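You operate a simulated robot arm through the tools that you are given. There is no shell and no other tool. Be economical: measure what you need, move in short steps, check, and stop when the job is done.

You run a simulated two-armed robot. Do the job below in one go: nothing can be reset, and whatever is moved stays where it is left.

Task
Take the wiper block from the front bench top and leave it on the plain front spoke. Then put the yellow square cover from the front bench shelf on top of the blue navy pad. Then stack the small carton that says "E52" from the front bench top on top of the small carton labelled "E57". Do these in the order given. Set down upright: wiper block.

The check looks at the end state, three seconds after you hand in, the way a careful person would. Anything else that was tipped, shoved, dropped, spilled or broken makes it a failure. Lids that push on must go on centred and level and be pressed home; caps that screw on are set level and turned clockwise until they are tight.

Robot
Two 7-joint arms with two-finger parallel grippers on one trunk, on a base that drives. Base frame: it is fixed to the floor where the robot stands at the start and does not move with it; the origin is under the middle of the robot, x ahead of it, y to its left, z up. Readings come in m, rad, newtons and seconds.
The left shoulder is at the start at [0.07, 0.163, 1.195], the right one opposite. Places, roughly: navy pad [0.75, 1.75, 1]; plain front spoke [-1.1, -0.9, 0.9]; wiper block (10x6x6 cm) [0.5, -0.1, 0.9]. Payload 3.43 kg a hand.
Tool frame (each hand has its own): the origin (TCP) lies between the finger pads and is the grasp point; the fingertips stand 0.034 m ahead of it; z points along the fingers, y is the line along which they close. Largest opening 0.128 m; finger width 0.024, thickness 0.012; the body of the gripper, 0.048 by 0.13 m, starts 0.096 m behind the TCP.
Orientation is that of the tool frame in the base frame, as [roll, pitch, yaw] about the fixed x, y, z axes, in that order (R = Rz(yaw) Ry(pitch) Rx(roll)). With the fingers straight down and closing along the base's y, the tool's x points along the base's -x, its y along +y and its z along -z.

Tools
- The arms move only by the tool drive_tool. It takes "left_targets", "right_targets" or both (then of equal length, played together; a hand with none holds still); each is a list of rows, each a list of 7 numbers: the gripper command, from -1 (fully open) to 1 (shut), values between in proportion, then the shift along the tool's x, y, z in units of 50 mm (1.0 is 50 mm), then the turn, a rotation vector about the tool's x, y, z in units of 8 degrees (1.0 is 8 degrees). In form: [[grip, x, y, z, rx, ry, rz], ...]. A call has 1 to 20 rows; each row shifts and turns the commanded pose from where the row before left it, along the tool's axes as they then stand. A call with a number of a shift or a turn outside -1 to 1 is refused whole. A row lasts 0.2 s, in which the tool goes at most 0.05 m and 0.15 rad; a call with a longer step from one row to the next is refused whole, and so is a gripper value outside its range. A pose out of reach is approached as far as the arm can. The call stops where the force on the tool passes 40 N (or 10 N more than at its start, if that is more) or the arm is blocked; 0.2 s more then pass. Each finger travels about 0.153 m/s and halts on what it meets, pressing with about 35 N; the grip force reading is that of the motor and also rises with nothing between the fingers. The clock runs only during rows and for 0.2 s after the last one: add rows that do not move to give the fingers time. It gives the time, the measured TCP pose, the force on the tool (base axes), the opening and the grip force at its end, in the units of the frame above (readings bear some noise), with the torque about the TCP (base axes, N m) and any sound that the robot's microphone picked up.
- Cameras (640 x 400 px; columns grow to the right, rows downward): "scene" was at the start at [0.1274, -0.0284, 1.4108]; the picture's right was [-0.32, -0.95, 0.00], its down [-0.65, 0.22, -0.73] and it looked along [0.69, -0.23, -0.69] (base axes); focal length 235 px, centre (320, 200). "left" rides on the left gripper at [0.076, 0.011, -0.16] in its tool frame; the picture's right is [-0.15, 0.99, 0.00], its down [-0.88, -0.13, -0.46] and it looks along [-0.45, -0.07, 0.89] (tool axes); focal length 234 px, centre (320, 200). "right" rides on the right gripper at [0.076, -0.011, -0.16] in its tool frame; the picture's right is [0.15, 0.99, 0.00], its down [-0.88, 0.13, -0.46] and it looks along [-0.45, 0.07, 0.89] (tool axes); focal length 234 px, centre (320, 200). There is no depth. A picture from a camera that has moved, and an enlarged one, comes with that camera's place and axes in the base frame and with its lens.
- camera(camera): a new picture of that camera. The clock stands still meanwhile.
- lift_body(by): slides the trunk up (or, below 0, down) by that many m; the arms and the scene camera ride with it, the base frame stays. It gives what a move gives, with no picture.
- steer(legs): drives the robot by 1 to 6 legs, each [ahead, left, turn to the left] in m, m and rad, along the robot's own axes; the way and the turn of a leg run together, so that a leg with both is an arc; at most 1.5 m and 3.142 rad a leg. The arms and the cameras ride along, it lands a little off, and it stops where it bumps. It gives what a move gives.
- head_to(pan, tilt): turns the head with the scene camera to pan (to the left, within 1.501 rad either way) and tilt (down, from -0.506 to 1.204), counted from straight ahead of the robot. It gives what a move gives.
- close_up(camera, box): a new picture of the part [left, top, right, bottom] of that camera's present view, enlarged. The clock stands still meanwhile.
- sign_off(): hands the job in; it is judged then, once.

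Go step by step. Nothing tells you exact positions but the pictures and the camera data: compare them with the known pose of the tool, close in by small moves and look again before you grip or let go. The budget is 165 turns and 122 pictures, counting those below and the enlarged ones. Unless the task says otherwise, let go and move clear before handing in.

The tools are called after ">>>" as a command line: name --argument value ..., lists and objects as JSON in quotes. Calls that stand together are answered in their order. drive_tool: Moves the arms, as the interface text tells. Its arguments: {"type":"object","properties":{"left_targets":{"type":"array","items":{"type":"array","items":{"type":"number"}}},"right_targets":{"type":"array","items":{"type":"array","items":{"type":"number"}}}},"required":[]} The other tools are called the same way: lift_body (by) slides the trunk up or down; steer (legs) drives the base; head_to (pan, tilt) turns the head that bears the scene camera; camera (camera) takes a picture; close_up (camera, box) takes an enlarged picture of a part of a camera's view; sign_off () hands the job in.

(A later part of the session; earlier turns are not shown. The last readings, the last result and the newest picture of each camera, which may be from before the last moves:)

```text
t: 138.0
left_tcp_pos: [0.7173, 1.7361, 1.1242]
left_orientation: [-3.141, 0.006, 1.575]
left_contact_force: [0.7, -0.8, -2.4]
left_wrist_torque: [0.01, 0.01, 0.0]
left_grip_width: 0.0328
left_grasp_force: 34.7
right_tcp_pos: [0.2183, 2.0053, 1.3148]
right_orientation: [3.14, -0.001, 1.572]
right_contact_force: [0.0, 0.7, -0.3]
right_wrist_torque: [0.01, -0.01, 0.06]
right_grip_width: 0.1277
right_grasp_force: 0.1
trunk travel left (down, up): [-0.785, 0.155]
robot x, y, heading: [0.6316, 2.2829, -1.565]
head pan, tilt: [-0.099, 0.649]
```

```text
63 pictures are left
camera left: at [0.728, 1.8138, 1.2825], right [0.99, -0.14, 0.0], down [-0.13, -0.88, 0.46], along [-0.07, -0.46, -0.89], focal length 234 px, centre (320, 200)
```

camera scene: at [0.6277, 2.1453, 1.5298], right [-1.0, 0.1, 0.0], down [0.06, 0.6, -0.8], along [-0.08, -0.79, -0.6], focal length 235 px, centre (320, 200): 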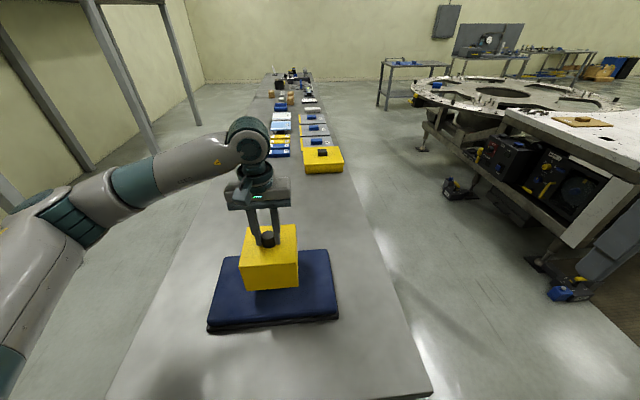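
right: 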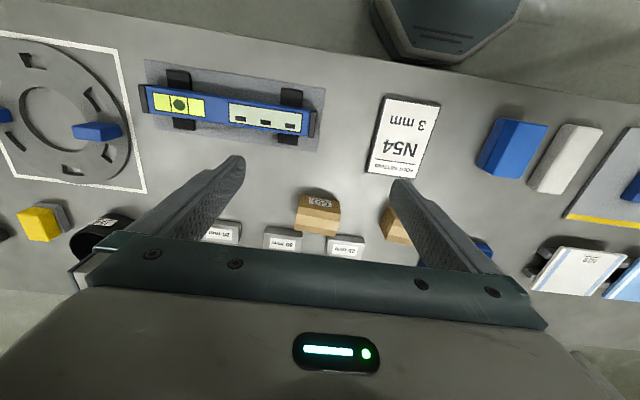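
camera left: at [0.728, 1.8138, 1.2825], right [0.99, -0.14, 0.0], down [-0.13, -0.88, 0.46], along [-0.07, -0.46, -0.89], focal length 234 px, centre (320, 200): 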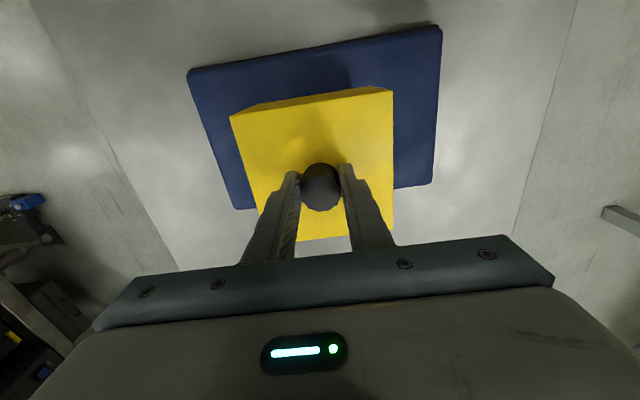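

Well centred over the pad (centre ≈0.717, 1.741). Lowering to contact.

>>> drive_tool --left_targets '[[1, 0, 0, 0.2, 0, 0, 0], [1, 0, 0, 0.2, 0, 0, 0], [1, 0, 0, 0.2, 0, 0, 0], [1, 0, 0, 0.1, 0, 0, 0], [1, 0, 0, 0.06, 0, 0, 0], [1, 0, 0, 0.06, 0, 0, 0], [1, 0, 0, 0.06, 0, 0, 0], [1, 0, 0, 0, 0, 0, 0]]'

>>> close_up --camera "scene" --box '[192, 230, 352, 330]'

```text
t: 139.8
left_tcp_pos: [0.7154, 1.738, 1.0828]
left_orientation: [-3.139, 0.01, 1.574]
left_contact_force: [4.7, -3.3, 19.3]
left_wrist_torque: [0.64, -0.16, 0.0]
left_grip_width: 0.0329
left_grasp_force: 34.9
right_tcp_pos: [0.2195, 2.0057, 1.3155]
right_orientation: [3.141, 0.001, 1.577]
right_contact_force: [-0.8, -0.1, 0.9]
right_wrist_torque: [0.01, 0.0, 0.01]
right_grip_width: 0.1282
right_grasp_force: 0.0
trunk travel left (down, up): [-0.785, 0.155]
robot x, y, heading: [0.6378, 2.284, -1.569]
head pan, tilt: [-0.099, 0.649]
```

```text
4.00 times, centred on (272, 280) of scene
camera zoom: at [0.628, 2.1462, 1.5302], right [-1.0, 0.1, 0.0], down [0.06, 0.6, -0.8], along [-0.08, -0.79, -0.6], focal length 939 px, centre (512, -120)
```

zoom: 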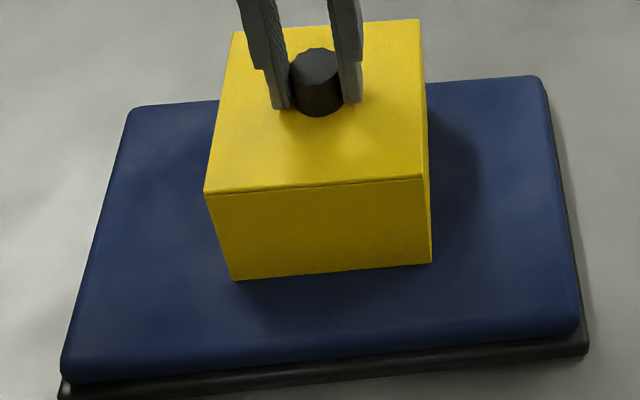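

Contact confirmed (19 N). I'll ease off slightly, open and rise clear.

>>> drive_tool --left_targets '[[1, 0, 0, -0.03, 0, 0, 0], [0.3, 0, 0, 0, 0, 0, 0], [0, 0, 0, 0, 0, 0, 0], [0, 0, 0, 0, 0, 0, 0], [0, 0, 0, -0.2, 0, 0, 0], [0, 0, 0, -0.5, 0, 0, 0], [0, 0, 0, -1, 0, 0, 0], [-0.5, 0, 0, -1, 0, 0, 0], [-1, 0, 0, -1, 0, 0, 0]]'

>>> camera --camera "scene"

>>> camera --camera "left"

```text
t: 141.8
left_tcp_pos: [0.7135, 1.7338, 1.2683]
left_orientation: [-3.141, 0.006, 1.573]
left_contact_force: [-0.3, 0.9, 0.2]
left_wrist_torque: [0.0, -0.03, 0.0]
left_grip_width: 0.128
left_grasp_force: 0.1
right_tcp_pos: [0.2172, 2.0064, 1.3141]
right_orientation: [3.139, 0.001, 1.573]
right_contact_force: [-0.9, 0.6, -0.6]
right_wrist_torque: [-0.02, -0.02, -0.02]
right_grip_width: 0.1279
right_grasp_force: 0.1
trunk travel left (down, up): [-0.785, 0.155]
robot x, y, heading: [0.6329, 2.2874, -1.564]
head pan, tilt: [-0.099, 0.649]
```

```text
61 pictures are left
camera scene: at [0.6266, 2.1462, 1.5298], right [-1.0, 0.1, 0.0], down [0.06, 0.6, -0.8], along [-0.08, -0.79, -0.6], focal length 235 px, centre (320, 200)
```

scene: 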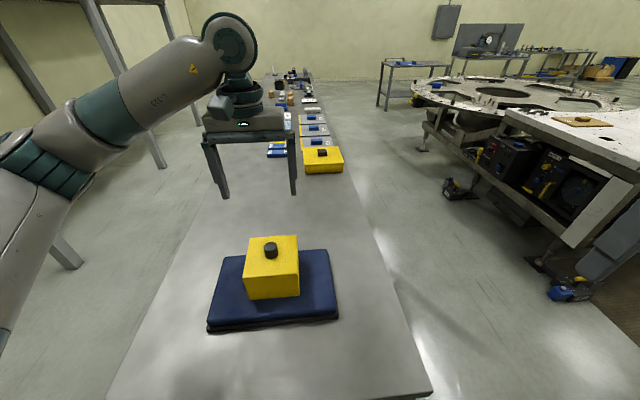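

```text
60 pictures are left
camera left: at [0.726, 1.813, 1.4275], right [0.99, -0.14, 0.0], down [-0.13, -0.88, 0.46], along [-0.07, -0.46, -0.89], focal length 234 px, centre (320, 200)
```

left: 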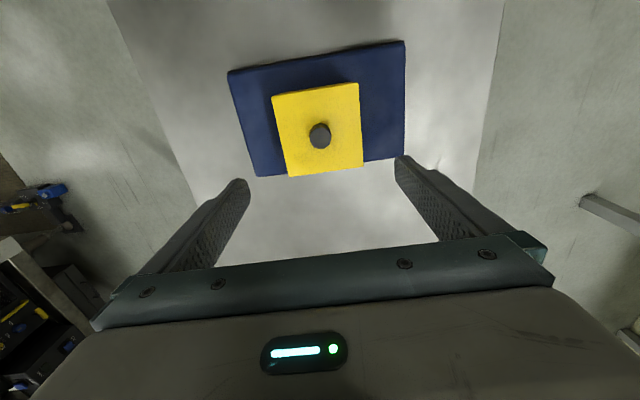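

The cover sits centred on the pad. Next I head back along the bench to the cartons.

>>> steer --legs '[[-0.25, 0, 0], [0, 0, 1.565], [-1.0, 0, 0]]'

>>> steer --legs '[[0, -1.3, 0], [0, -1.4, 0]]'

>>> head_to --pan 0 --tilt 0.6

>>> camera --camera "scene"

```text
t: 152.2
left_tcp_pos: [0.2073, 2.6139, 1.2672]
left_orientation: [-3.14, 0.005, 3.097]
left_contact_force: [0.7, -0.3, -0.3]
left_wrist_torque: [0.04, -0.02, -0.02]
left_grip_width: 0.1281
left_grasp_force: 0.2
right_tcp_pos: [-0.0888, 2.1303, 1.3145]
right_orientation: [3.141, 0.0, 3.096]
right_contact_force: [-0.4, -0.2, -0.9]
right_wrist_torque: [0.02, 0.01, 0.0]
right_grip_width: 0.1282
right_grasp_force: 0.1
trunk travel left (down, up): [-0.785, 0.155]
robot x, y, heading: [-0.347, 2.5618, -0.044]
head pan, tilt: [-0.099, 0.649]
```

```text
t: 165.4
left_tcp_pos: [0.0377, -0.1106, 1.2691]
left_orientation: [-3.141, 0.005, 3.084]
left_contact_force: [1.0, 0.1, -0.6]
left_wrist_torque: [-0.02, 0.02, 0.01]
left_grip_width: 0.1279
left_grasp_force: 0.0
right_tcp_pos: [-0.2636, -0.5898, 1.3152]
right_orientation: [3.141, 0.0, 3.086]
right_contact_force: [0.1, 0.1, -1.2]
right_wrist_torque: [-0.03, 0.01, 0.01]
right_grip_width: 0.1279
right_grasp_force: 0.1
trunk travel left (down, up): [-0.785, 0.155]
robot x, y, heading: [-0.5184, -0.1581, -0.059]
head pan, tilt: [-0.099, 0.649]
```

```text
t: 166.0
left_tcp_pos: [0.0368, -0.1098, 1.2681]
left_orientation: [-3.14, 0.005, 3.084]
left_contact_force: [-0.1, -0.6, -0.2]
left_wrist_torque: [0.0, -0.02, 0.03]
left_grip_width: 0.1279
left_grasp_force: 0.0
right_tcp_pos: [-0.2637, -0.5902, 1.3152]
right_orientation: [-3.141, 0.001, 3.084]
right_contact_force: [-1.1, -0.3, -0.3]
right_wrist_torque: [-0.01, -0.01, 0.0]
right_grip_width: 0.1279
right_grasp_force: 0.2
trunk travel left (down, up): [-0.785, 0.155]
robot x, y, heading: [-0.5151, -0.1515, -0.062]
head pan, tilt: [0.0, 0.6]
```

```text
59 pictures are left
camera scene: at [-0.3788, -0.1657, 1.5341], right [-0.06, -1.0, 0.0], down [-0.56, 0.03, -0.82], along [0.82, -0.05, -0.57], focal length 235 px, centre (320, 200)
```

scene: 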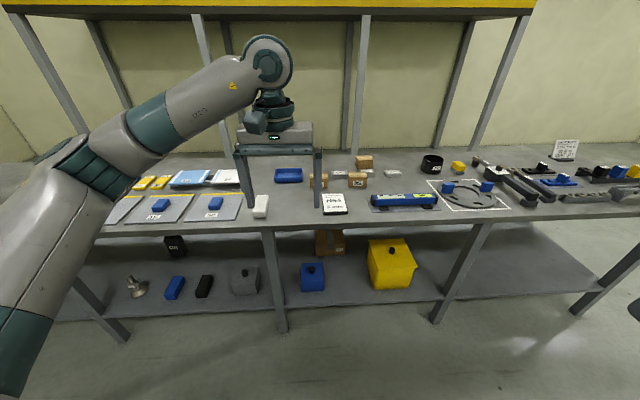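

I'll square up, move toward the bench in front of the cartons, and look closely at the labels.

>>> steer --legs '[[0, 0, 0.062], [0.45, -0.2, 0]]'

>>> close_up --camera "scene" --box '[240, 60, 480, 210]'

>>> camera --camera "left"

```text
t: 169.4
left_tcp_pos: [0.489, -0.2816, 1.2672]
left_orientation: [-3.141, 0.008, 3.141]
left_contact_force: [0.2, -0.2, -0.4]
left_wrist_torque: [0.01, -0.03, 0.0]
left_grip_width: 0.128
left_grasp_force: 0.1
right_tcp_pos: [0.2153, -0.7789, 1.3155]
right_orientation: [-3.141, 0.002, 3.141]
right_contact_force: [-0.3, -0.3, -0.1]
right_wrist_torque: [0.0, -0.04, 0.05]
right_grip_width: 0.1281
right_grasp_force: 0.1
trunk travel left (down, up): [-0.785, 0.155]
robot x, y, heading: [-0.0636, -0.3583, 0.0]
head pan, tilt: [0.0, 0.6]
```

```text
2.67 times, centred on (360, 135) of scene
camera zoom: at [0.0751, -0.3603, 1.5342], right [0.0, -1.0, 0.0], down [-0.56, 0.0, -0.83], along [0.83, 0.0, -0.56], focal length 626 px, centre (213, 373)
```

zoom: 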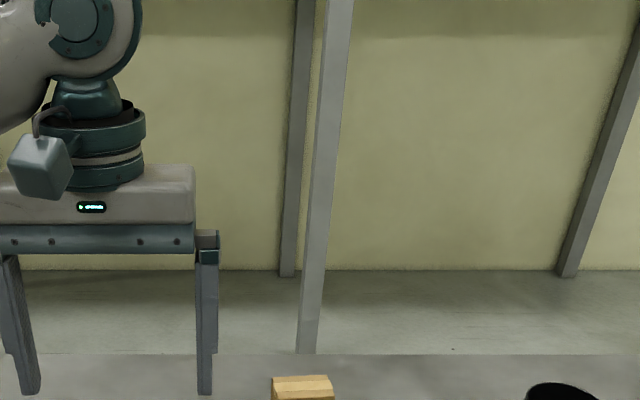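

```text
57 pictures are left
camera left: at [0.4108, -0.2683, 1.4271], right [0.15, 0.99, 0.0], down [0.88, -0.13, 0.46], along [0.46, -0.07, -0.89], focal length 234 px, centre (320, 200)
```

left: 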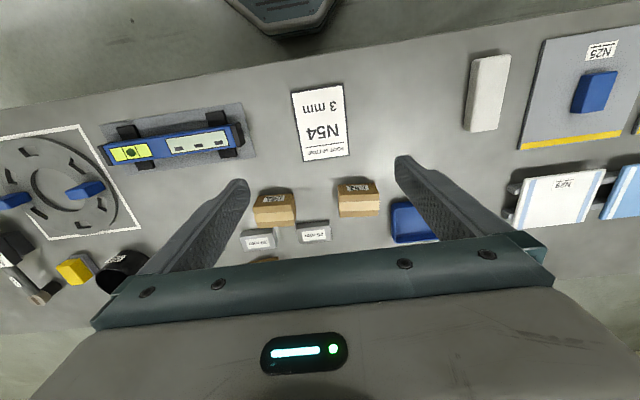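

>>> close_up --camera "scene" --box '[230, 170, 470, 320]'

>>> head_to --pan -0.9 --tilt 0.6

>>> camera --camera "scene"

```text
2.67 times, centred on (350, 245) of scene
camera zoom: at [0.0751, -0.3603, 1.5342], right [0.0, -1.0, 0.0], down [-0.56, 0.0, -0.83], along [0.83, 0.0, -0.56], focal length 626 px, centre (240, 80)
```

zoom: 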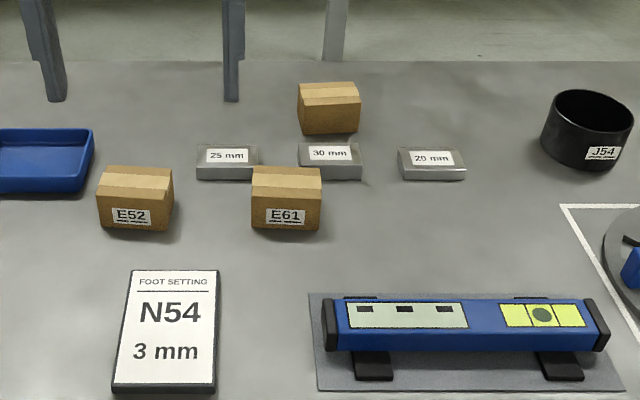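

```text
t: 170.6
left_tcp_pos: [0.4893, -0.2827, 1.2675]
left_orientation: [-3.141, 0.006, -3.141]
left_contact_force: [-0.1, 0.4, 0.5]
left_wrist_torque: [-0.01, 0.01, 0.04]
left_grip_width: 0.1279
left_grasp_force: 0.0
right_tcp_pos: [0.2167, -0.7782, 1.3139]
right_orientation: [-3.141, 0.002, -3.141]
right_contact_force: [0.5, 0.2, 0.5]
right_wrist_torque: [-0.03, -0.03, 0.02]
right_grip_width: 0.1281
right_grasp_force: 0.2
trunk travel left (down, up): [-0.785, 0.155]
robot x, y, heading: [-0.0629, -0.3579, 0.003]
head pan, tilt: [-0.901, 0.6]
```

```text
55 pictures are left
camera scene: at [0.0428, -0.43, 1.5341], right [-0.78, -0.62, 0.0], down [-0.35, 0.44, -0.82], along [0.51, -0.65, -0.57], focal length 235 px, centre (320, 200)
```

scene: 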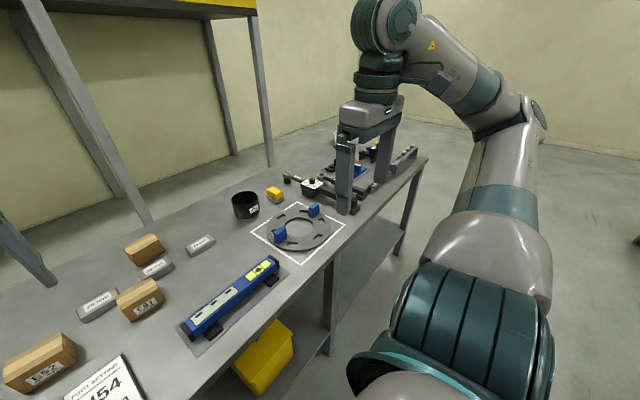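

The third carton shows no label in front; I'll move forward and look at it with the wrist camera.

>>> steer --legs '[[0.1, -0.12, 0]]'

>>> drive_tool --left_targets '[[-1, -0.8, -0.5, 0, 0, 0, 0], [-1, -0.8, -0.5, 0, 0, 0, 0], [-1, -0.8, 0, 0, 0, 0, 0], [-1, -0.8, 0, 0, 0, 0, 0]]'

>>> camera --camera "left"

```text
t: 172.0
left_tcp_pos: [0.5871, -0.4035, 1.2685]
left_orientation: [-3.137, 0.005, 3.138]
left_contact_force: [-0.1, -0.5, 0.7]
left_wrist_torque: [0.02, -0.03, -0.02]
left_grip_width: 0.1279
left_grasp_force: 0.0
right_tcp_pos: [0.3123, -0.8979, 1.3167]
right_orientation: [3.141, 0.002, 3.136]
right_contact_force: [0.3, 0.2, -1.2]
right_wrist_torque: [-0.04, -0.05, 0.0]
right_grip_width: 0.128
right_grasp_force: 0.1
trunk travel left (down, up): [-0.785, 0.155]
robot x, y, heading: [0.0406, -0.4788, -0.001]
head pan, tilt: [-0.901, 0.6]
```

```text
t: 173.0
left_tcp_pos: [0.7493, -0.4602, 1.2679]
left_orientation: [-3.141, 0.007, 3.137]
left_contact_force: [0.9, -0.4, 0.3]
left_wrist_torque: [-0.01, 0.0, -0.01]
left_grip_width: 0.1281
left_grasp_force: 0.0
right_tcp_pos: [0.3148, -0.9019, 1.3149]
right_orientation: [3.139, 0.0, 3.14]
right_contact_force: [-0.4, 0.1, 0.2]
right_wrist_torque: [0.02, 0.04, 0.0]
right_grip_width: 0.1278
right_grasp_force: 0.1
trunk travel left (down, up): [-0.785, 0.155]
robot x, y, heading: [0.0392, -0.4825, -0.006]
head pan, tilt: [-0.901, 0.6]
```

```text
54 pictures are left
camera left: at [0.6723, -0.447, 1.4276], right [0.15, 0.99, 0.0], down [0.88, -0.13, 0.46], along [0.46, -0.07, -0.89], focal length 234 px, centre (320, 200)
```

left: 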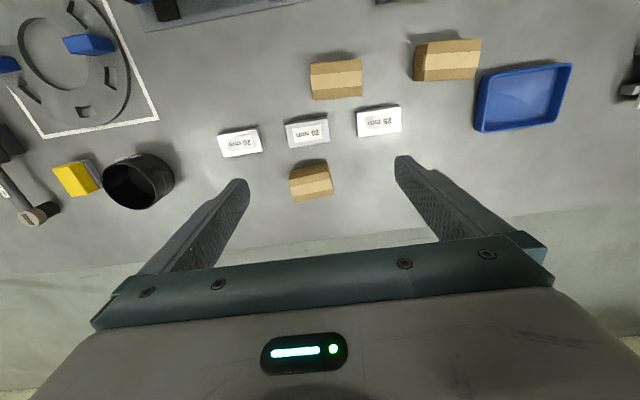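

The third carton's label must be on a hidden side. I'll drive right and look back at it and the rest of the bench.

>>> steer --legs '[[-0.15, -0.75, 0]]'

>>> head_to --pan 0.35 --tilt 0.6

>>> camera --camera "scene"

>>> camera --camera "left"

```text
t: 177.2
left_tcp_pos: [0.5953, -1.2164, 1.2683]
left_orientation: [-3.14, 0.006, 3.138]
left_contact_force: [0.3, 0.3, -0.2]
left_wrist_torque: [0.0, 0.01, -0.02]
left_grip_width: 0.1279
left_grasp_force: 0.0
right_tcp_pos: [0.162, -1.6574, 1.3153]
right_orientation: [3.141, 0.002, 3.14]
right_contact_force: [0.1, 0.3, -1.6]
right_wrist_torque: [-0.01, 0.06, -0.01]
right_grip_width: 0.1279
right_grasp_force: 0.1
trunk travel left (down, up): [-0.785, 0.155]
robot x, y, heading: [-0.1147, -1.238, -0.003]
head pan, tilt: [-0.901, 0.6]
```

```text
t: 178.6
left_tcp_pos: [0.5961, -1.2158, 1.2685]
left_orientation: [-3.14, 0.006, 3.139]
left_contact_force: [-0.7, 0.0, -0.6]
left_wrist_torque: [-0.01, 0.02, -0.07]
left_grip_width: 0.1281
left_grasp_force: 0.1
right_tcp_pos: [0.1613, -1.6578, 1.3143]
right_orientation: [3.142, 0.002, 3.138]
right_contact_force: [-0.4, -0.9, 1.1]
right_wrist_torque: [0.0, 0.0, 0.0]
right_grip_width: 0.1282
right_grasp_force: 0.1
trunk travel left (down, up): [-0.785, 0.155]
robot x, y, heading: [-0.1136, -1.239, -0.003]
head pan, tilt: [0.351, 0.6]
```

```text
53 pictures are left
camera scene: at [0.0182, -1.2099, 1.5341], right [0.34, -0.94, 0.0], down [-0.53, -0.19, -0.82], along [0.78, 0.28, -0.57], focal length 235 px, centre (320, 200)
```

scene: 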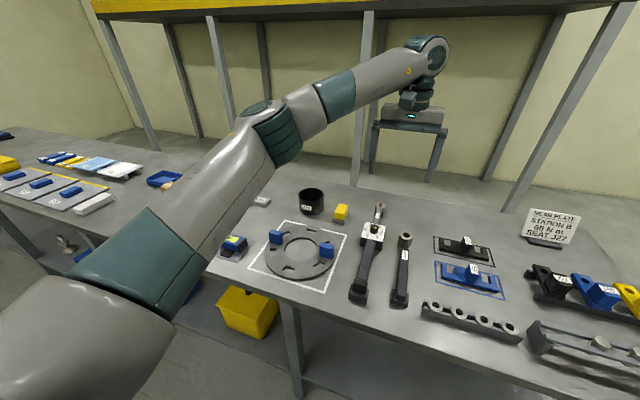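

```text
52 pictures are left
camera left: at [0.5189, -1.2031, 1.4281], right [0.15, 0.99, 0.0], down [0.88, -0.13, 0.46], along [0.46, -0.07, -0.89], focal length 234 px, centre (320, 200)
```

left: 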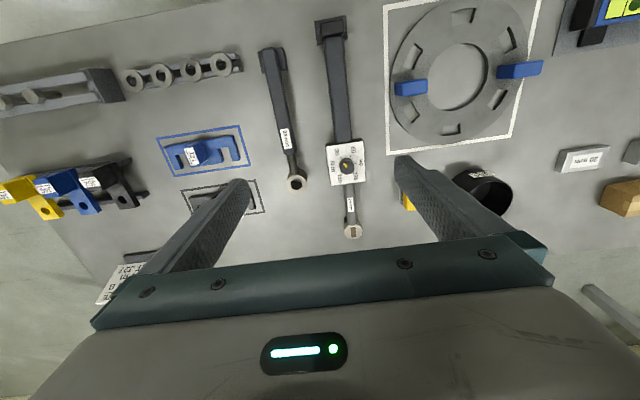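

>>> close_up --camera "left" --box '[540, 140, 640, 230]'

>>> head_to --pan 0.8 --tilt 0.5

>>> camera --camera "scene"

```text
4.44 times, centred on (590, 185) of left
camera zoom: at [0.5189, -1.2031, 1.4281], right [0.15, 0.99, 0.0], down [0.88, -0.13, 0.46], along [0.46, -0.07, -0.89], focal length 1041 px, centre (-880, 267)
```

zoom: 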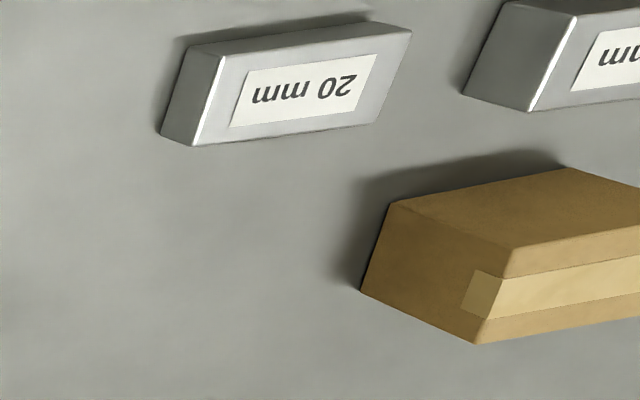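

```text
t: 179.5
left_tcp_pos: [0.5962, -1.2153, 1.2688]
left_orientation: [-3.141, 0.007, 3.139]
left_contact_force: [0.3, -0.9, -0.4]
left_wrist_torque: [-0.02, 0.0, 0.01]
left_grip_width: 0.128
left_grasp_force: 0.1
right_tcp_pos: [0.1608, -1.6579, 1.316]
right_orientation: [-3.141, 0.001, 3.14]
right_contact_force: [0.1, 0.0, 0.6]
right_wrist_torque: [0.01, 0.01, 0.0]
right_grip_width: 0.128
right_grasp_force: 0.1
trunk travel left (down, up): [-0.785, 0.155]
robot x, y, heading: [-0.1137, -1.2403, -0.009]
head pan, tilt: [0.799, 0.499]
```

```text
50 pictures are left
camera scene: at [-0.0012, -1.1749, 1.5432], right [0.71, -0.7, 0.0], down [-0.34, -0.34, -0.88], along [0.61, 0.63, -0.48], focal length 235 px, centre (320, 200)
```

scene: 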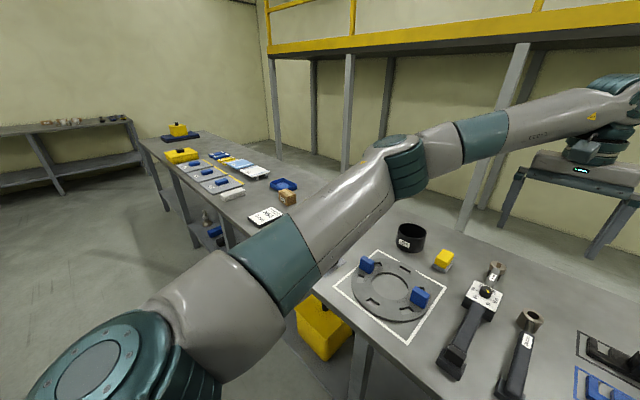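

Right side has no label. I'll check the left side from farther left along the bench.

>>> steer --legs '[[0, 1.45, 0]]'

>>> head_to --pan -0.65 --tilt 0.5

>>> camera --camera "scene"

```text
t: 186.7
left_tcp_pos: [0.6008, 0.2296, 1.268]
left_orientation: [-3.141, 0.007, 3.138]
left_contact_force: [-0.4, 0.3, -0.3]
left_wrist_torque: [0.01, 0.01, 0.0]
left_grip_width: 0.128
left_grasp_force: 0.0
right_tcp_pos: [0.1665, -0.2122, 1.3151]
right_orientation: [-3.141, 0.001, 3.139]
right_contact_force: [-0.8, -0.6, -0.7]
right_wrist_torque: [0.02, -0.01, 0.01]
right_grip_width: 0.1279
right_grasp_force: 0.0
trunk travel left (down, up): [-0.785, 0.155]
robot x, y, heading: [-0.1119, 0.2083, -0.005]
head pan, tilt: [0.799, 0.499]
```

```text
t: 188.3
left_tcp_pos: [0.6003, 0.2291, 1.269]
left_orientation: [-3.141, 0.006, 3.139]
left_contact_force: [-0.4, -0.3, 0.4]
left_wrist_torque: [0.0, -0.03, 0.0]
left_grip_width: 0.1277
left_grasp_force: 0.0
right_tcp_pos: [0.1659, -0.2119, 1.3152]
right_orientation: [3.14, 0.003, 3.138]
right_contact_force: [0.0, 0.9, -0.3]
right_wrist_torque: [0.0, -0.03, 0.03]
right_grip_width: 0.1281
right_grasp_force: 0.0
trunk travel left (down, up): [-0.785, 0.155]
robot x, y, heading: [-0.1079, 0.2068, 0.0]
head pan, tilt: [-0.649, 0.499]
```

```text
49 pictures are left
camera scene: at [0.012, 0.151, 1.5432], right [-0.61, -0.8, 0.0], down [-0.38, 0.29, -0.88], along [0.7, -0.53, -0.48], focal length 235 px, centre (320, 200)
```

scene: 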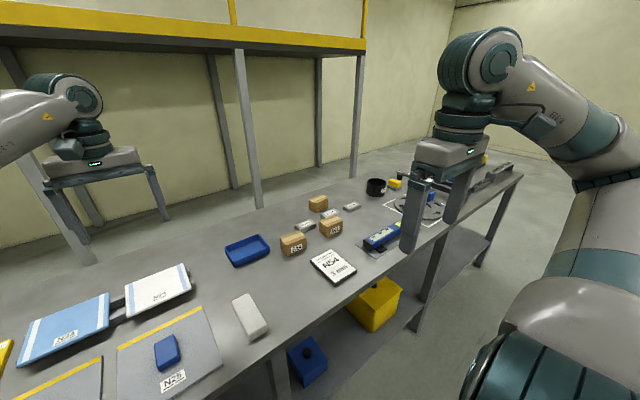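

>>> close_up --camera "scene" --box '[270, 180, 366, 260]'

```text
5.00 times, centred on (318, 220) of scene
camera zoom: at [0.012, 0.151, 1.5432], right [-0.61, -0.8, 0.0], down [-0.38, 0.29, -0.88], along [0.7, -0.53, -0.48], focal length 1174 px, centre (330, 100)
```

zoom: 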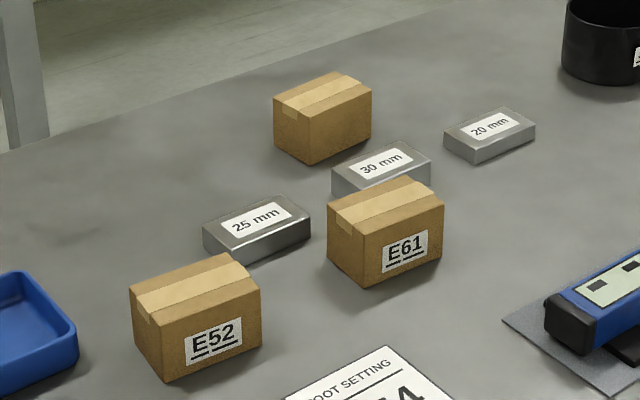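

Left, front and right are blank, so the label is presumably on the back. There is a wide aisle behind the bench, so I'll drive around: that lets me verify the label and reach both cartons better.

>>> steer --legs '[[-0.2, 0, 0], [0, 1.2, 0], [0, 1.1, 0]]'

>>> head_to --pan -0.2 --tilt 0.5

>>> camera --camera "scene"

```text
t: 200.9
left_tcp_pos: [0.4079, 2.5381, 1.2689]
left_orientation: [-3.141, 0.007, 3.123]
left_contact_force: [0.3, -0.1, -0.2]
left_wrist_torque: [0.02, 0.02, 0.04]
left_grip_width: 0.128
left_grasp_force: 0.0
right_tcp_pos: [-0.0345, 2.103, 1.3156]
right_orientation: [3.141, 0.0, 3.123]
right_contact_force: [0.5, 0.5, -0.1]
right_wrist_torque: [0.01, 0.02, -0.01]
right_grip_width: 0.1281
right_grasp_force: 0.0
trunk travel left (down, up): [-0.785, 0.155]
robot x, y, heading: [-0.2991, 2.5269, -0.019]
head pan, tilt: [-0.649, 0.499]
```

```text
t: 201.8
left_tcp_pos: [0.408, 2.5385, 1.2687]
left_orientation: [-3.14, 0.006, 3.123]
left_contact_force: [-0.3, -0.2, 0.3]
left_wrist_torque: [-0.01, 0.03, 0.0]
left_grip_width: 0.1281
left_grasp_force: 0.0
right_tcp_pos: [-0.0328, 2.1043, 1.3149]
right_orientation: [3.141, 0.0, 3.123]
right_contact_force: [0.2, 0.6, 0.1]
right_wrist_torque: [0.01, 0.01, -0.02]
right_grip_width: 0.128
right_grasp_force: 0.1
trunk travel left (down, up): [-0.785, 0.155]
robot x, y, heading: [-0.3031, 2.5291, -0.019]
head pan, tilt: [-0.201, 0.499]
```

```text
47 pictures are left
camera scene: at [-0.1644, 2.5057, 1.5432], right [-0.22, -0.98, 0.0], down [-0.47, 0.1, -0.88], along [0.86, -0.19, -0.48], focal length 235 px, centre (320, 200)
```

scene: 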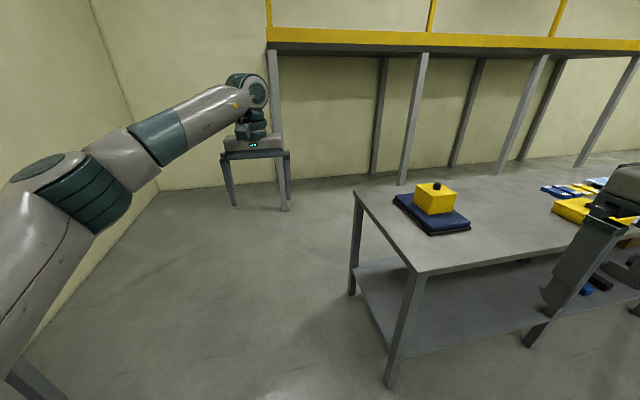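

The aisle behind is clear. I'll drive through and turn to face the bench's back.

>>> steer --legs '[[1.0, 0, 0.019], [1.0, 0, 0], [0, 0, 3.14]]'

>>> steer --legs '[[0, 1.3, 0]]'

>>> head_to --pan 0.5 --tilt 0.5

>>> camera --camera "scene"

```text
t: 218.9
left_tcp_pos: [0.9763, 2.534, 1.2692]
left_orientation: [-3.14, 0.007, -0.033]
left_contact_force: [-0.4, -0.2, -0.2]
left_wrist_torque: [0.03, 0.0, -0.01]
left_grip_width: 0.1281
left_grasp_force: 0.0
right_tcp_pos: [1.4235, 2.9625, 1.3146]
right_orientation: [-3.14, 0.001, -0.032]
right_contact_force: [-1.0, 0.4, -0.1]
right_wrist_torque: [0.02, 0.01, 0.04]
right_grip_width: 0.1281
right_grasp_force: 0.1
trunk travel left (down, up): [-0.785, 0.155]
robot x, y, heading: [1.687, 2.5316, 3.11]
head pan, tilt: [-0.201, 0.499]
```

```text
t: 225.2
left_tcp_pos: [0.9287, 1.2908, 1.2682]
left_orientation: [-3.14, 0.008, -0.042]
left_contact_force: [0.0, 0.4, 0.8]
left_wrist_torque: [-0.03, -0.01, -0.01]
left_grip_width: 0.1279
left_grasp_force: 0.2
right_tcp_pos: [1.3805, 1.7147, 1.3149]
right_orientation: [3.141, 0.003, -0.042]
right_contact_force: [-0.7, -0.4, -0.4]
right_wrist_torque: [0.01, 0.0, -0.02]
right_grip_width: 0.1281
right_grasp_force: 0.0
trunk travel left (down, up): [-0.785, 0.155]
robot x, y, heading: [1.6373, 1.2866, 3.103]
head pan, tilt: [-0.201, 0.499]
```

```text
t: 226.3
left_tcp_pos: [0.9286, 1.2899, 1.269]
left_orientation: [-3.14, 0.007, -0.043]
left_contact_force: [-0.1, 0.2, 0.2]
left_wrist_torque: [0.01, 0.0, -0.01]
left_grip_width: 0.1279
left_grasp_force: 0.1
right_tcp_pos: [1.3791, 1.7137, 1.316]
right_orientation: [-3.141, 0.001, -0.041]
right_contact_force: [-0.5, -0.6, 0.2]
right_wrist_torque: [0.0, -0.01, -0.03]
right_grip_width: 0.1279
right_grasp_force: 0.0
trunk travel left (down, up): [-0.785, 0.155]
robot x, y, heading: [1.6388, 1.284, 3.099]
head pan, tilt: [0.499, 0.499]
```

```text
46 pictures are left
camera scene: at [1.5056, 1.2438, 1.5432], right [-0.44, 0.9, 0.0], down [0.43, 0.21, -0.88], along [-0.79, -0.39, -0.48], focal length 235 px, centre (320, 200)
```

scene: 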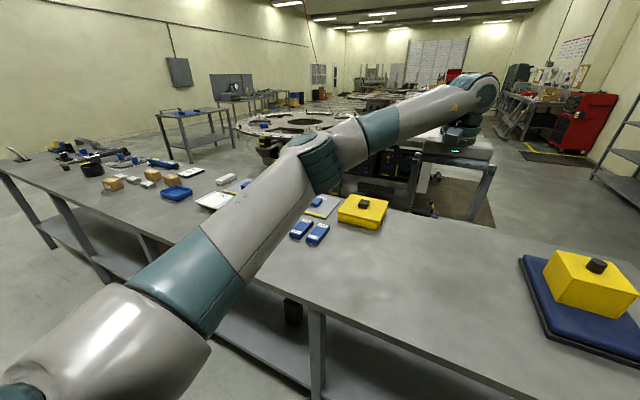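

>>> steer --legs '[[0, 0.7, 0.04], [0, 0.75, 0]]'

>>> head_to --pan 0.2 --tilt 0.6

>>> camera --camera "scene"

```text
t: 233.8
left_tcp_pos: [0.9219, -0.2008, 1.2682]
left_orientation: [-3.14, 0.007, 0.007]
left_contact_force: [0.3, -0.2, 0.2]
left_wrist_torque: [-0.03, 0.0, 0.01]
left_grip_width: 0.1279
left_grasp_force: 0.0
right_tcp_pos: [1.35, 0.2469, 1.3155]
right_orientation: [-3.141, 0.001, 0.009]
right_contact_force: [-0.7, 0.4, 0.5]
right_wrist_torque: [-0.01, 0.01, 0.0]
right_grip_width: 0.1278
right_grasp_force: 0.0
trunk travel left (down, up): [-0.785, 0.155]
robot x, y, heading: [1.6273, -0.1712, -3.129]
head pan, tilt: [0.499, 0.499]
```

```text
t: 234.6
left_tcp_pos: [0.9223, -0.2015, 1.2679]
left_orientation: [-3.14, 0.006, 0.008]
left_contact_force: [0.9, 0.1, -0.1]
left_wrist_torque: [0.01, -0.04, 0.0]
left_grip_width: 0.1281
left_grasp_force: 0.0
right_tcp_pos: [1.3509, 0.2449, 1.3159]
right_orientation: [3.141, 0.0, 0.009]
right_contact_force: [1.4, 0.3, 0.0]
right_wrist_torque: [0.02, -0.02, 0.03]
right_grip_width: 0.128
right_grasp_force: 0.1
trunk travel left (down, up): [-0.785, 0.155]
robot x, y, heading: [1.6319, -0.1725, -3.132]
head pan, tilt: [0.201, 0.6]
```

```text
45 pictures are left
camera scene: at [1.4938, -0.192, 1.5341], right [-0.21, 0.98, 0.0], down [0.55, 0.12, -0.83], along [-0.81, -0.17, -0.56], focal length 235 px, centre (320, 200)
```

scene: 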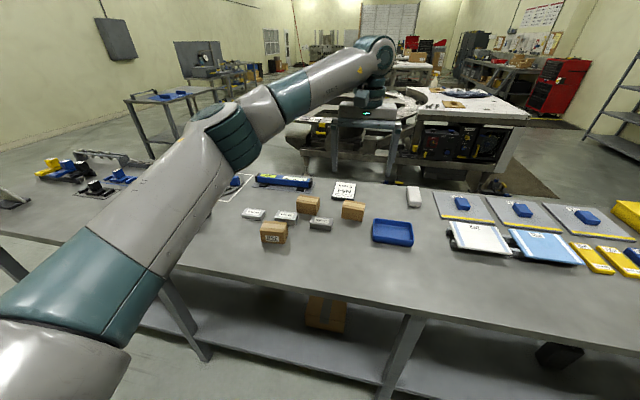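

>>> close_up --camera "scene" --box '[240, 180, 400, 280]'

```text
4.00 times, centred on (320, 230) of scene
camera zoom: at [1.4938, -0.192, 1.5341], right [-0.21, 0.98, 0.0], down [0.55, 0.12, -0.83], along [-0.81, -0.17, -0.56], focal length 939 px, centre (320, 80)
```

zoom: 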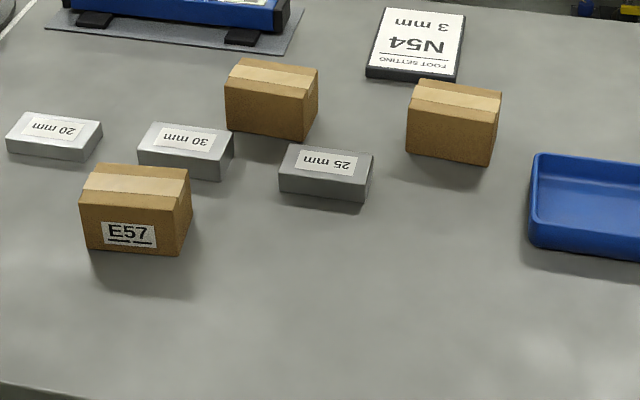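

E57 confirmed on the back of the third carton. I'll close in and position the left hand over E52.

>>> steer --legs '[[0.26, 0.08, 0]]'

>>> camera --camera "left"

>>> camera --camera "scene"

```text
t: 236.5
left_tcp_pos: [0.6694, -0.2889, 1.271]
left_orientation: [-3.14, 0.007, 0.014]
left_contact_force: [-1.1, -0.6, 0.7]
left_wrist_torque: [-0.02, 0.01, -0.01]
left_grip_width: 0.1278
left_grasp_force: 0.0
right_tcp_pos: [1.0958, 0.1593, 1.3155]
right_orientation: [-3.141, 0.003, 0.015]
right_contact_force: [0.5, -0.5, 0.0]
right_wrist_torque: [0.02, 0.01, -0.04]
right_grip_width: 0.1281
right_grasp_force: 0.0
trunk travel left (down, up): [-0.785, 0.155]
robot x, y, heading: [1.3757, -0.2552, -3.127]
head pan, tilt: [0.201, 0.6]
```

```text
43 pictures are left
camera left: at [0.7463, -0.2984, 1.429], right [-0.13, -0.99, 0.0], down [-0.88, 0.12, 0.46], along [-0.46, 0.06, -0.89], focal length 234 px, centre (320, 200)
```

left: 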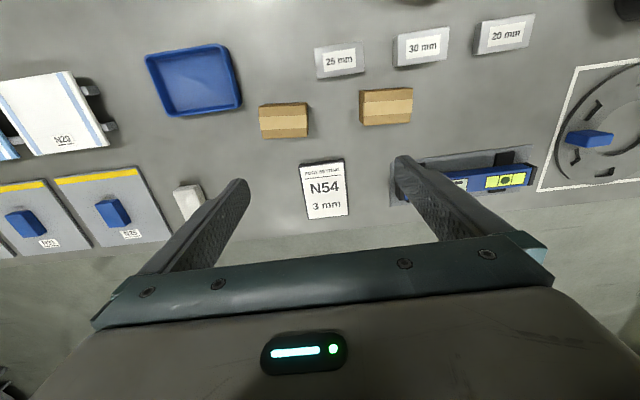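

```text
42 pictures are left
camera scene: at [1.2408, -0.2768, 1.5343], right [-0.21, 0.98, 0.0], down [0.55, 0.12, -0.83], along [-0.81, -0.18, -0.56], focal length 235 px, centre (320, 200)
```

scene: 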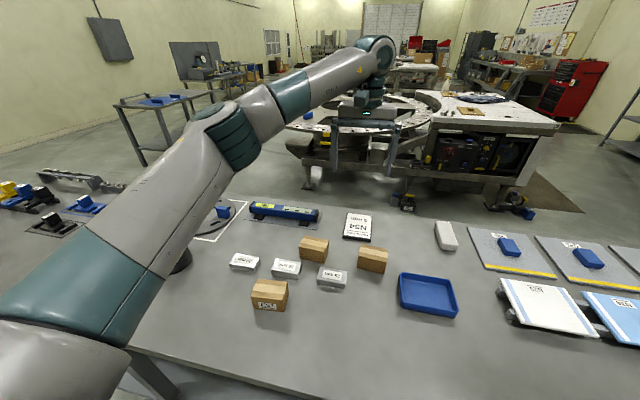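

E52 is at about (0.685, -0.222), aligned with the axes; the tray is nearby so I'll use a narrower opening. Moving above it.

>>> drive_tool --left_targets '[[-0.6, 0.064, -0.27, 0.8, 0, 0, 0], [-0.6, 0.064, -0.27, 0.9, 0, 0, 0], [-0.6, 0.064, -0.27, 0.9, 0, 0, 0], [-0.6, 0.064, -0.27, 0.9, 0, 0, 0], [-0.6, 0.064, -0.27, 0.7, 0, 0, 0]]'

>>> camera --camera "left"

>>> close_up --camera "scene" --box '[280, 170, 472, 290]'

```text
t: 237.7
left_tcp_pos: [0.6816, -0.2215, 1.0591]
left_orientation: [-3.14, 0.008, 0.015]
left_contact_force: [-0.5, -0.5, 0.6]
left_wrist_torque: [0.02, 0.01, -0.04]
left_grip_width: 0.1027
left_grasp_force: 0.1
right_tcp_pos: [1.094, 0.1599, 1.3162]
right_orientation: [3.141, 0.001, 0.014]
right_contact_force: [-0.6, 0.4, 0.1]
right_wrist_torque: [0.01, 0.01, 0.01]
right_grip_width: 0.1279
right_grasp_force: 0.0
trunk travel left (down, up): [-0.785, 0.155]
robot x, y, heading: [1.3795, -0.2545, -3.129]
head pan, tilt: [0.201, 0.6]
```

```text
41 pictures are left
camera left: at [0.7588, -0.2303, 1.2186], right [-0.13, -0.99, 0.0], down [-0.88, 0.12, 0.46], along [-0.46, 0.06, -0.89], focal length 234 px, centre (320, 200)
```

left: 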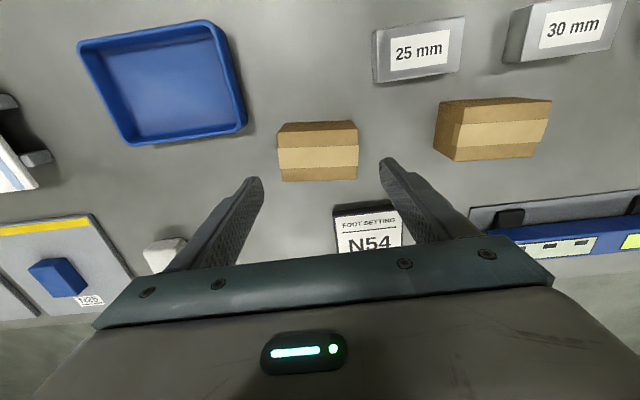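

```text
3.33 times, centred on (376, 230) of scene
camera zoom: at [1.2387, -0.2769, 1.5341], right [-0.21, 0.98, 0.0], down [0.55, 0.12, -0.82], along [-0.81, -0.18, -0.57], focal length 783 px, centre (133, 100)
```

zoom: 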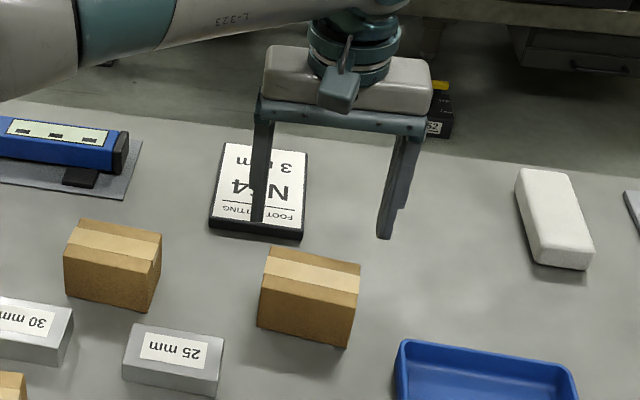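

Centre refined to (0.678, -0.218), rotated about 0.08 rad. I'll align the yaw and go down to just above.

>>> drive_tool --left_targets '[[-0.72, -0.06, -0.07, 0.4, 0, 0, 0.34], [-0.72, 0, 0, 0.5, 0, 0, 0.34], [-0.72, 0, 0, 0.28, 0, 0, 0]]'

>>> camera --camera "left"

>>> close_up --camera "scene" --box '[300, 190, 460, 290]'

```text
t: 238.5
left_tcp_pos: [0.6779, -0.2214, 0.999]
left_orientation: [-3.14, 0.006, -0.083]
left_contact_force: [0.4, 0.0, -0.3]
left_wrist_torque: [0.01, 0.01, 0.01]
left_grip_width: 0.1103
left_grasp_force: 0.0
right_tcp_pos: [1.094, 0.1591, 1.3153]
right_orientation: [-3.14, 0.002, 0.015]
right_contact_force: [0.0, 0.2, 0.2]
right_wrist_torque: [0.01, 0.0, 0.01]
right_grip_width: 0.128
right_grasp_force: 0.0
trunk travel left (down, up): [-0.785, 0.155]
robot x, y, heading: [1.377, -0.2571, -3.127]
head pan, tilt: [0.201, 0.6]
```

```text
39 pictures are left
camera left: at [0.7534, -0.2365, 1.1584], right [-0.23, -0.97, 0.0], down [-0.86, 0.2, 0.46], along [-0.45, 0.1, -0.89], focal length 234 px, centre (320, 200)
```

left: 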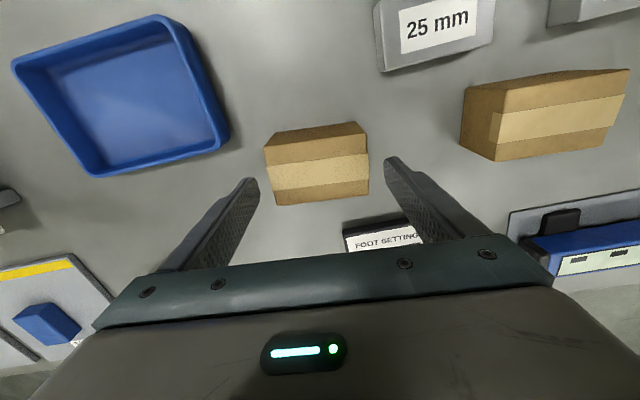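

```text
4.00 times, centred on (380, 240) of scene
camera zoom: at [1.2392, -0.2776, 1.5342], right [-0.21, 0.98, 0.0], down [0.55, 0.12, -0.82], along [-0.81, -0.18, -0.57], focal length 939 px, centre (80, 40)
```

zoom: 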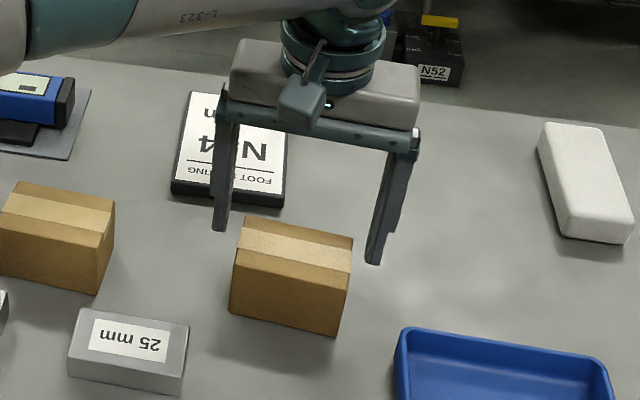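

Aligned. Descending 5 cm around the carton.

>>> drive_tool --left_targets '[[-0.72, -0.03, -0.06, 0.25, 0, 0, 0], [-0.72, 0, 0, 0.25, 0, 0, 0], [-0.72, 0, 0, 0.25, 0, 0, 0], [-0.72, 0, 0, 0.2, 0, 0, 0], [-0.72, 0, 0, 0, 0, 0, 0]]'

>>> close_up --camera "scene" --box '[300, 190, 460, 290]'

```text
t: 239.7
left_tcp_pos: [0.6757, -0.2166, 0.9529]
left_orientation: [-3.141, 0.007, -0.082]
left_contact_force: [0.6, 0.2, 0.4]
left_wrist_torque: [-0.02, -0.02, 0.0]
left_grip_width: 0.1102
left_grasp_force: 0.1
right_tcp_pos: [1.0939, 0.1587, 1.3154]
right_orientation: [-3.141, 0.0, 0.015]
right_contact_force: [0.4, 0.2, -0.1]
right_wrist_torque: [0.0, -0.04, -0.02]
right_grip_width: 0.1281
right_grasp_force: 0.2
trunk travel left (down, up): [-0.785, 0.155]
robot x, y, heading: [1.3736, -0.2546, -3.129]
head pan, tilt: [0.201, 0.6]
```

```text
4.00 times, centred on (380, 240) of scene
camera zoom: at [1.2394, -0.2775, 1.5341], right [-0.21, 0.98, 0.0], down [0.55, 0.12, -0.83], along [-0.81, -0.18, -0.56], focal length 939 px, centre (80, 40)
```

zoom: 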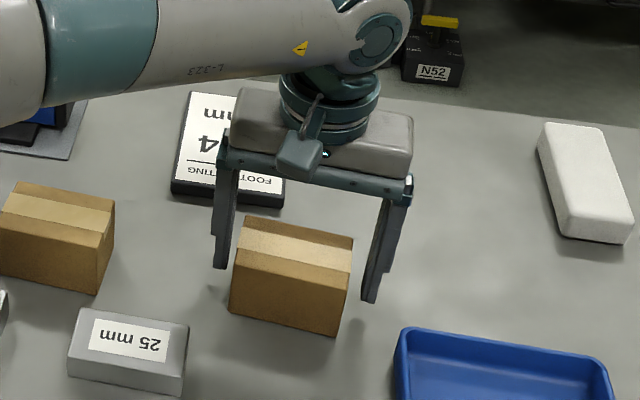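

Fingers straddle E52 cleanly. Closing and lifting slowly.

>>> drive_tool --left_targets '[[-0.4, 0, 0, 0, 0, 0, 0], [0.2, 0, 0, 0, 0, 0, 0], [1, 0, 0, 0, 0, 0, 0], [1, 0, 0, 0, 0, 0, 0], [1, 0, 0, 0, 0, 0, 0]]'

>>> drive_tool --left_targets '[[1, 0, 0, -0.04, 0, 0, 0], [1, 0, 0, -0.08, 0, 0, 0], [1, 0, 0, -0.12, 0, 0, 0], [1, 0, 0, -0.16, 0, 0, 0], [1, 0, 0, -0.2, 0, 0, 0], [1, 0, 0, -0.2, 0, 0, 0], [1, 0, 0, -0.2, 0, 0, 0], [1, 0, 0, -0.2, 0, 0, 0], [1, 0, 0, -0.3, 0, 0, 0], [1, 0, 0, -0.4, 0, 0, 0], [1, 0, 0, -0.4, 0, 0, 0], [1, 0, 0, -0.4, 0, 0, 0], [1, 0, 0, -0.3, 0, 0, 0], [1, 0, 0, -0.2, 0, 0, 0]]'

>>> camera --camera "left"

>>> camera --camera "scene"

```text
t: 240.9
left_tcp_pos: [0.6748, -0.2177, 0.9535]
left_orientation: [3.141, 0.007, -0.079]
left_contact_force: [-0.9, 0.0, 1.1]
left_wrist_torque: [-0.18, 0.03, -0.04]
left_grip_width: 0.0898
left_grasp_force: 35.0
right_tcp_pos: [1.0933, 0.158, 1.3145]
right_orientation: [-3.141, 0.002, 0.014]
right_contact_force: [1.0, 0.1, 0.4]
right_wrist_torque: [-0.02, -0.01, 0.01]
right_grip_width: 0.1282
right_grasp_force: 0.1
trunk travel left (down, up): [-0.785, 0.155]
robot x, y, heading: [1.375, -0.2539, -3.129]
head pan, tilt: [0.201, 0.6]
```

```text
t: 243.9
left_tcp_pos: [0.6779, -0.2152, 1.1124]
left_orientation: [3.141, 0.008, -0.081]
left_contact_force: [0.2, -0.4, -2.2]
left_wrist_torque: [-0.02, 0.04, -0.04]
left_grip_width: 0.0899
left_grasp_force: 35.2
right_tcp_pos: [1.0947, 0.1589, 1.3151]
right_orientation: [3.141, 0.002, 0.012]
right_contact_force: [-0.1, 0.0, 0.2]
right_wrist_torque: [0.0, 0.01, 0.0]
right_grip_width: 0.128
right_grasp_force: 0.0
trunk travel left (down, up): [-0.785, 0.155]
robot x, y, heading: [1.38, -0.2515, -3.126]
head pan, tilt: [0.201, 0.6]
```

```text
36 pictures are left
camera left: at [0.7535, -0.2324, 1.2719], right [-0.23, -0.97, 0.0], down [-0.86, 0.2, 0.46], along [-0.45, 0.1, -0.89], focal length 234 px, centre (320, 200)
```

left: 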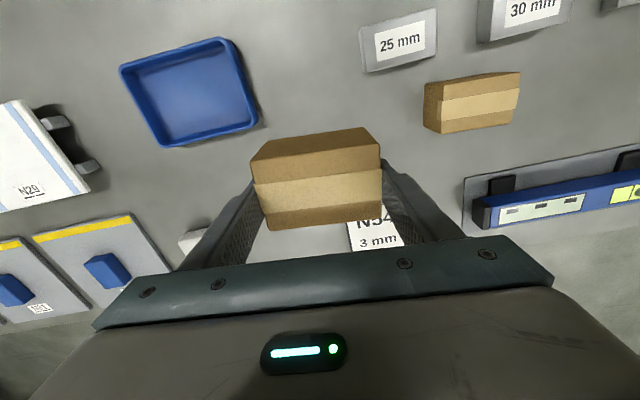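

```text
35 pictures are left
camera scene: at [1.239, -0.2774, 1.5341], right [-0.21, 0.98, 0.0], down [0.55, 0.12, -0.82], along [-0.81, -0.18, -0.57], focal length 235 px, centre (320, 200)
```

scene: 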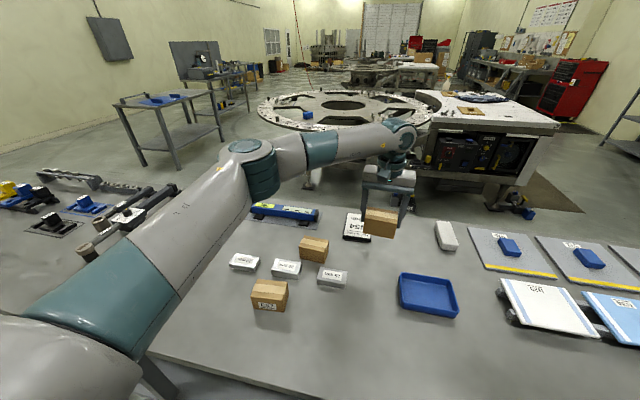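

E52 held well. I'll move beside E57 (still high) to measure E57's pose with the wrist camera.

>>> drive_tool --left_targets '[[1, 0.2, 0.12, -0.1, 0, 0, 0], [1, 0.4, 0.25, -0.2, 0, 0, 0], [1, 0.5, 0.3, -0.2, 0, 0, 0], [1, 0.5, 0.3, -0.2, 0, 0, 0], [1, 0.5, 0.3, -0.1, 0, 0, 0], [1, 0.5, 0.3, 0, 0, 0, 0], [1, 0.5, 0.3, 0, 0, 0, 0], [1, 0.5, 0.3, 0, 0, 0, 0], [1, 0.35, 0.22, 0, 0, 0, 0]]'

>>> camera --camera "left"

>>> close_up --camera "scene" --box '[200, 230, 360, 330]'

```text
t: 245.9
left_tcp_pos: [0.8669, -0.3524, 1.1492]
left_orientation: [-3.14, 0.006, -0.081]
left_contact_force: [-0.3, 0.3, -1.5]
left_wrist_torque: [0.04, -0.01, -0.01]
left_grip_width: 0.0899
left_grasp_force: 35.1
right_tcp_pos: [1.0952, 0.1589, 1.3144]
right_orientation: [3.141, 0.002, 0.013]
right_contact_force: [0.4, 0.5, -0.7]
right_wrist_torque: [0.0, -0.01, -0.02]
right_grip_width: 0.128
right_grasp_force: 0.1
trunk travel left (down, up): [-0.785, 0.155]
robot x, y, heading: [1.3784, -0.2579, -3.129]
head pan, tilt: [0.201, 0.6]
```

```text
34 pictures are left
camera left: at [0.9428, -0.3681, 1.3094], right [-0.23, -0.97, 0.0], down [-0.86, 0.2, 0.46], along [-0.45, 0.1, -0.89], focal length 234 px, centre (320, 200)
```

left: 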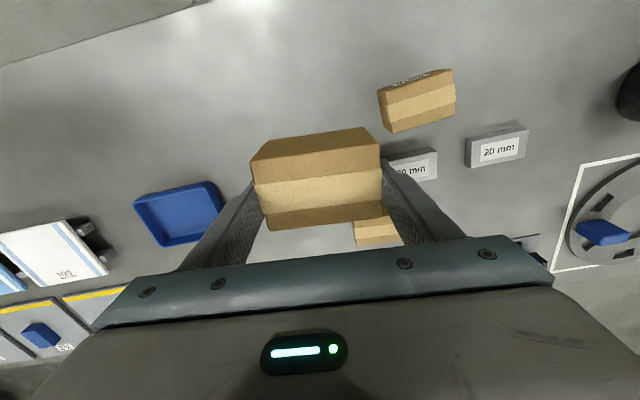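

```text
4.00 times, centred on (280, 280) of scene
camera zoom: at [1.2395, -0.2782, 1.5341], right [-0.21, 0.98, 0.0], down [0.55, 0.12, -0.83], along [-0.81, -0.18, -0.57], focal length 939 px, centre (480, -120)
```

zoom: 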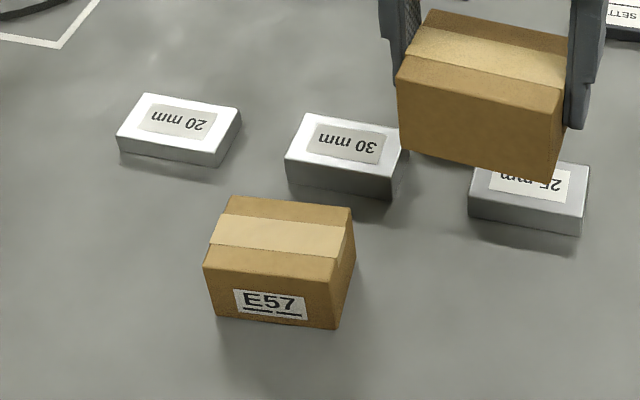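

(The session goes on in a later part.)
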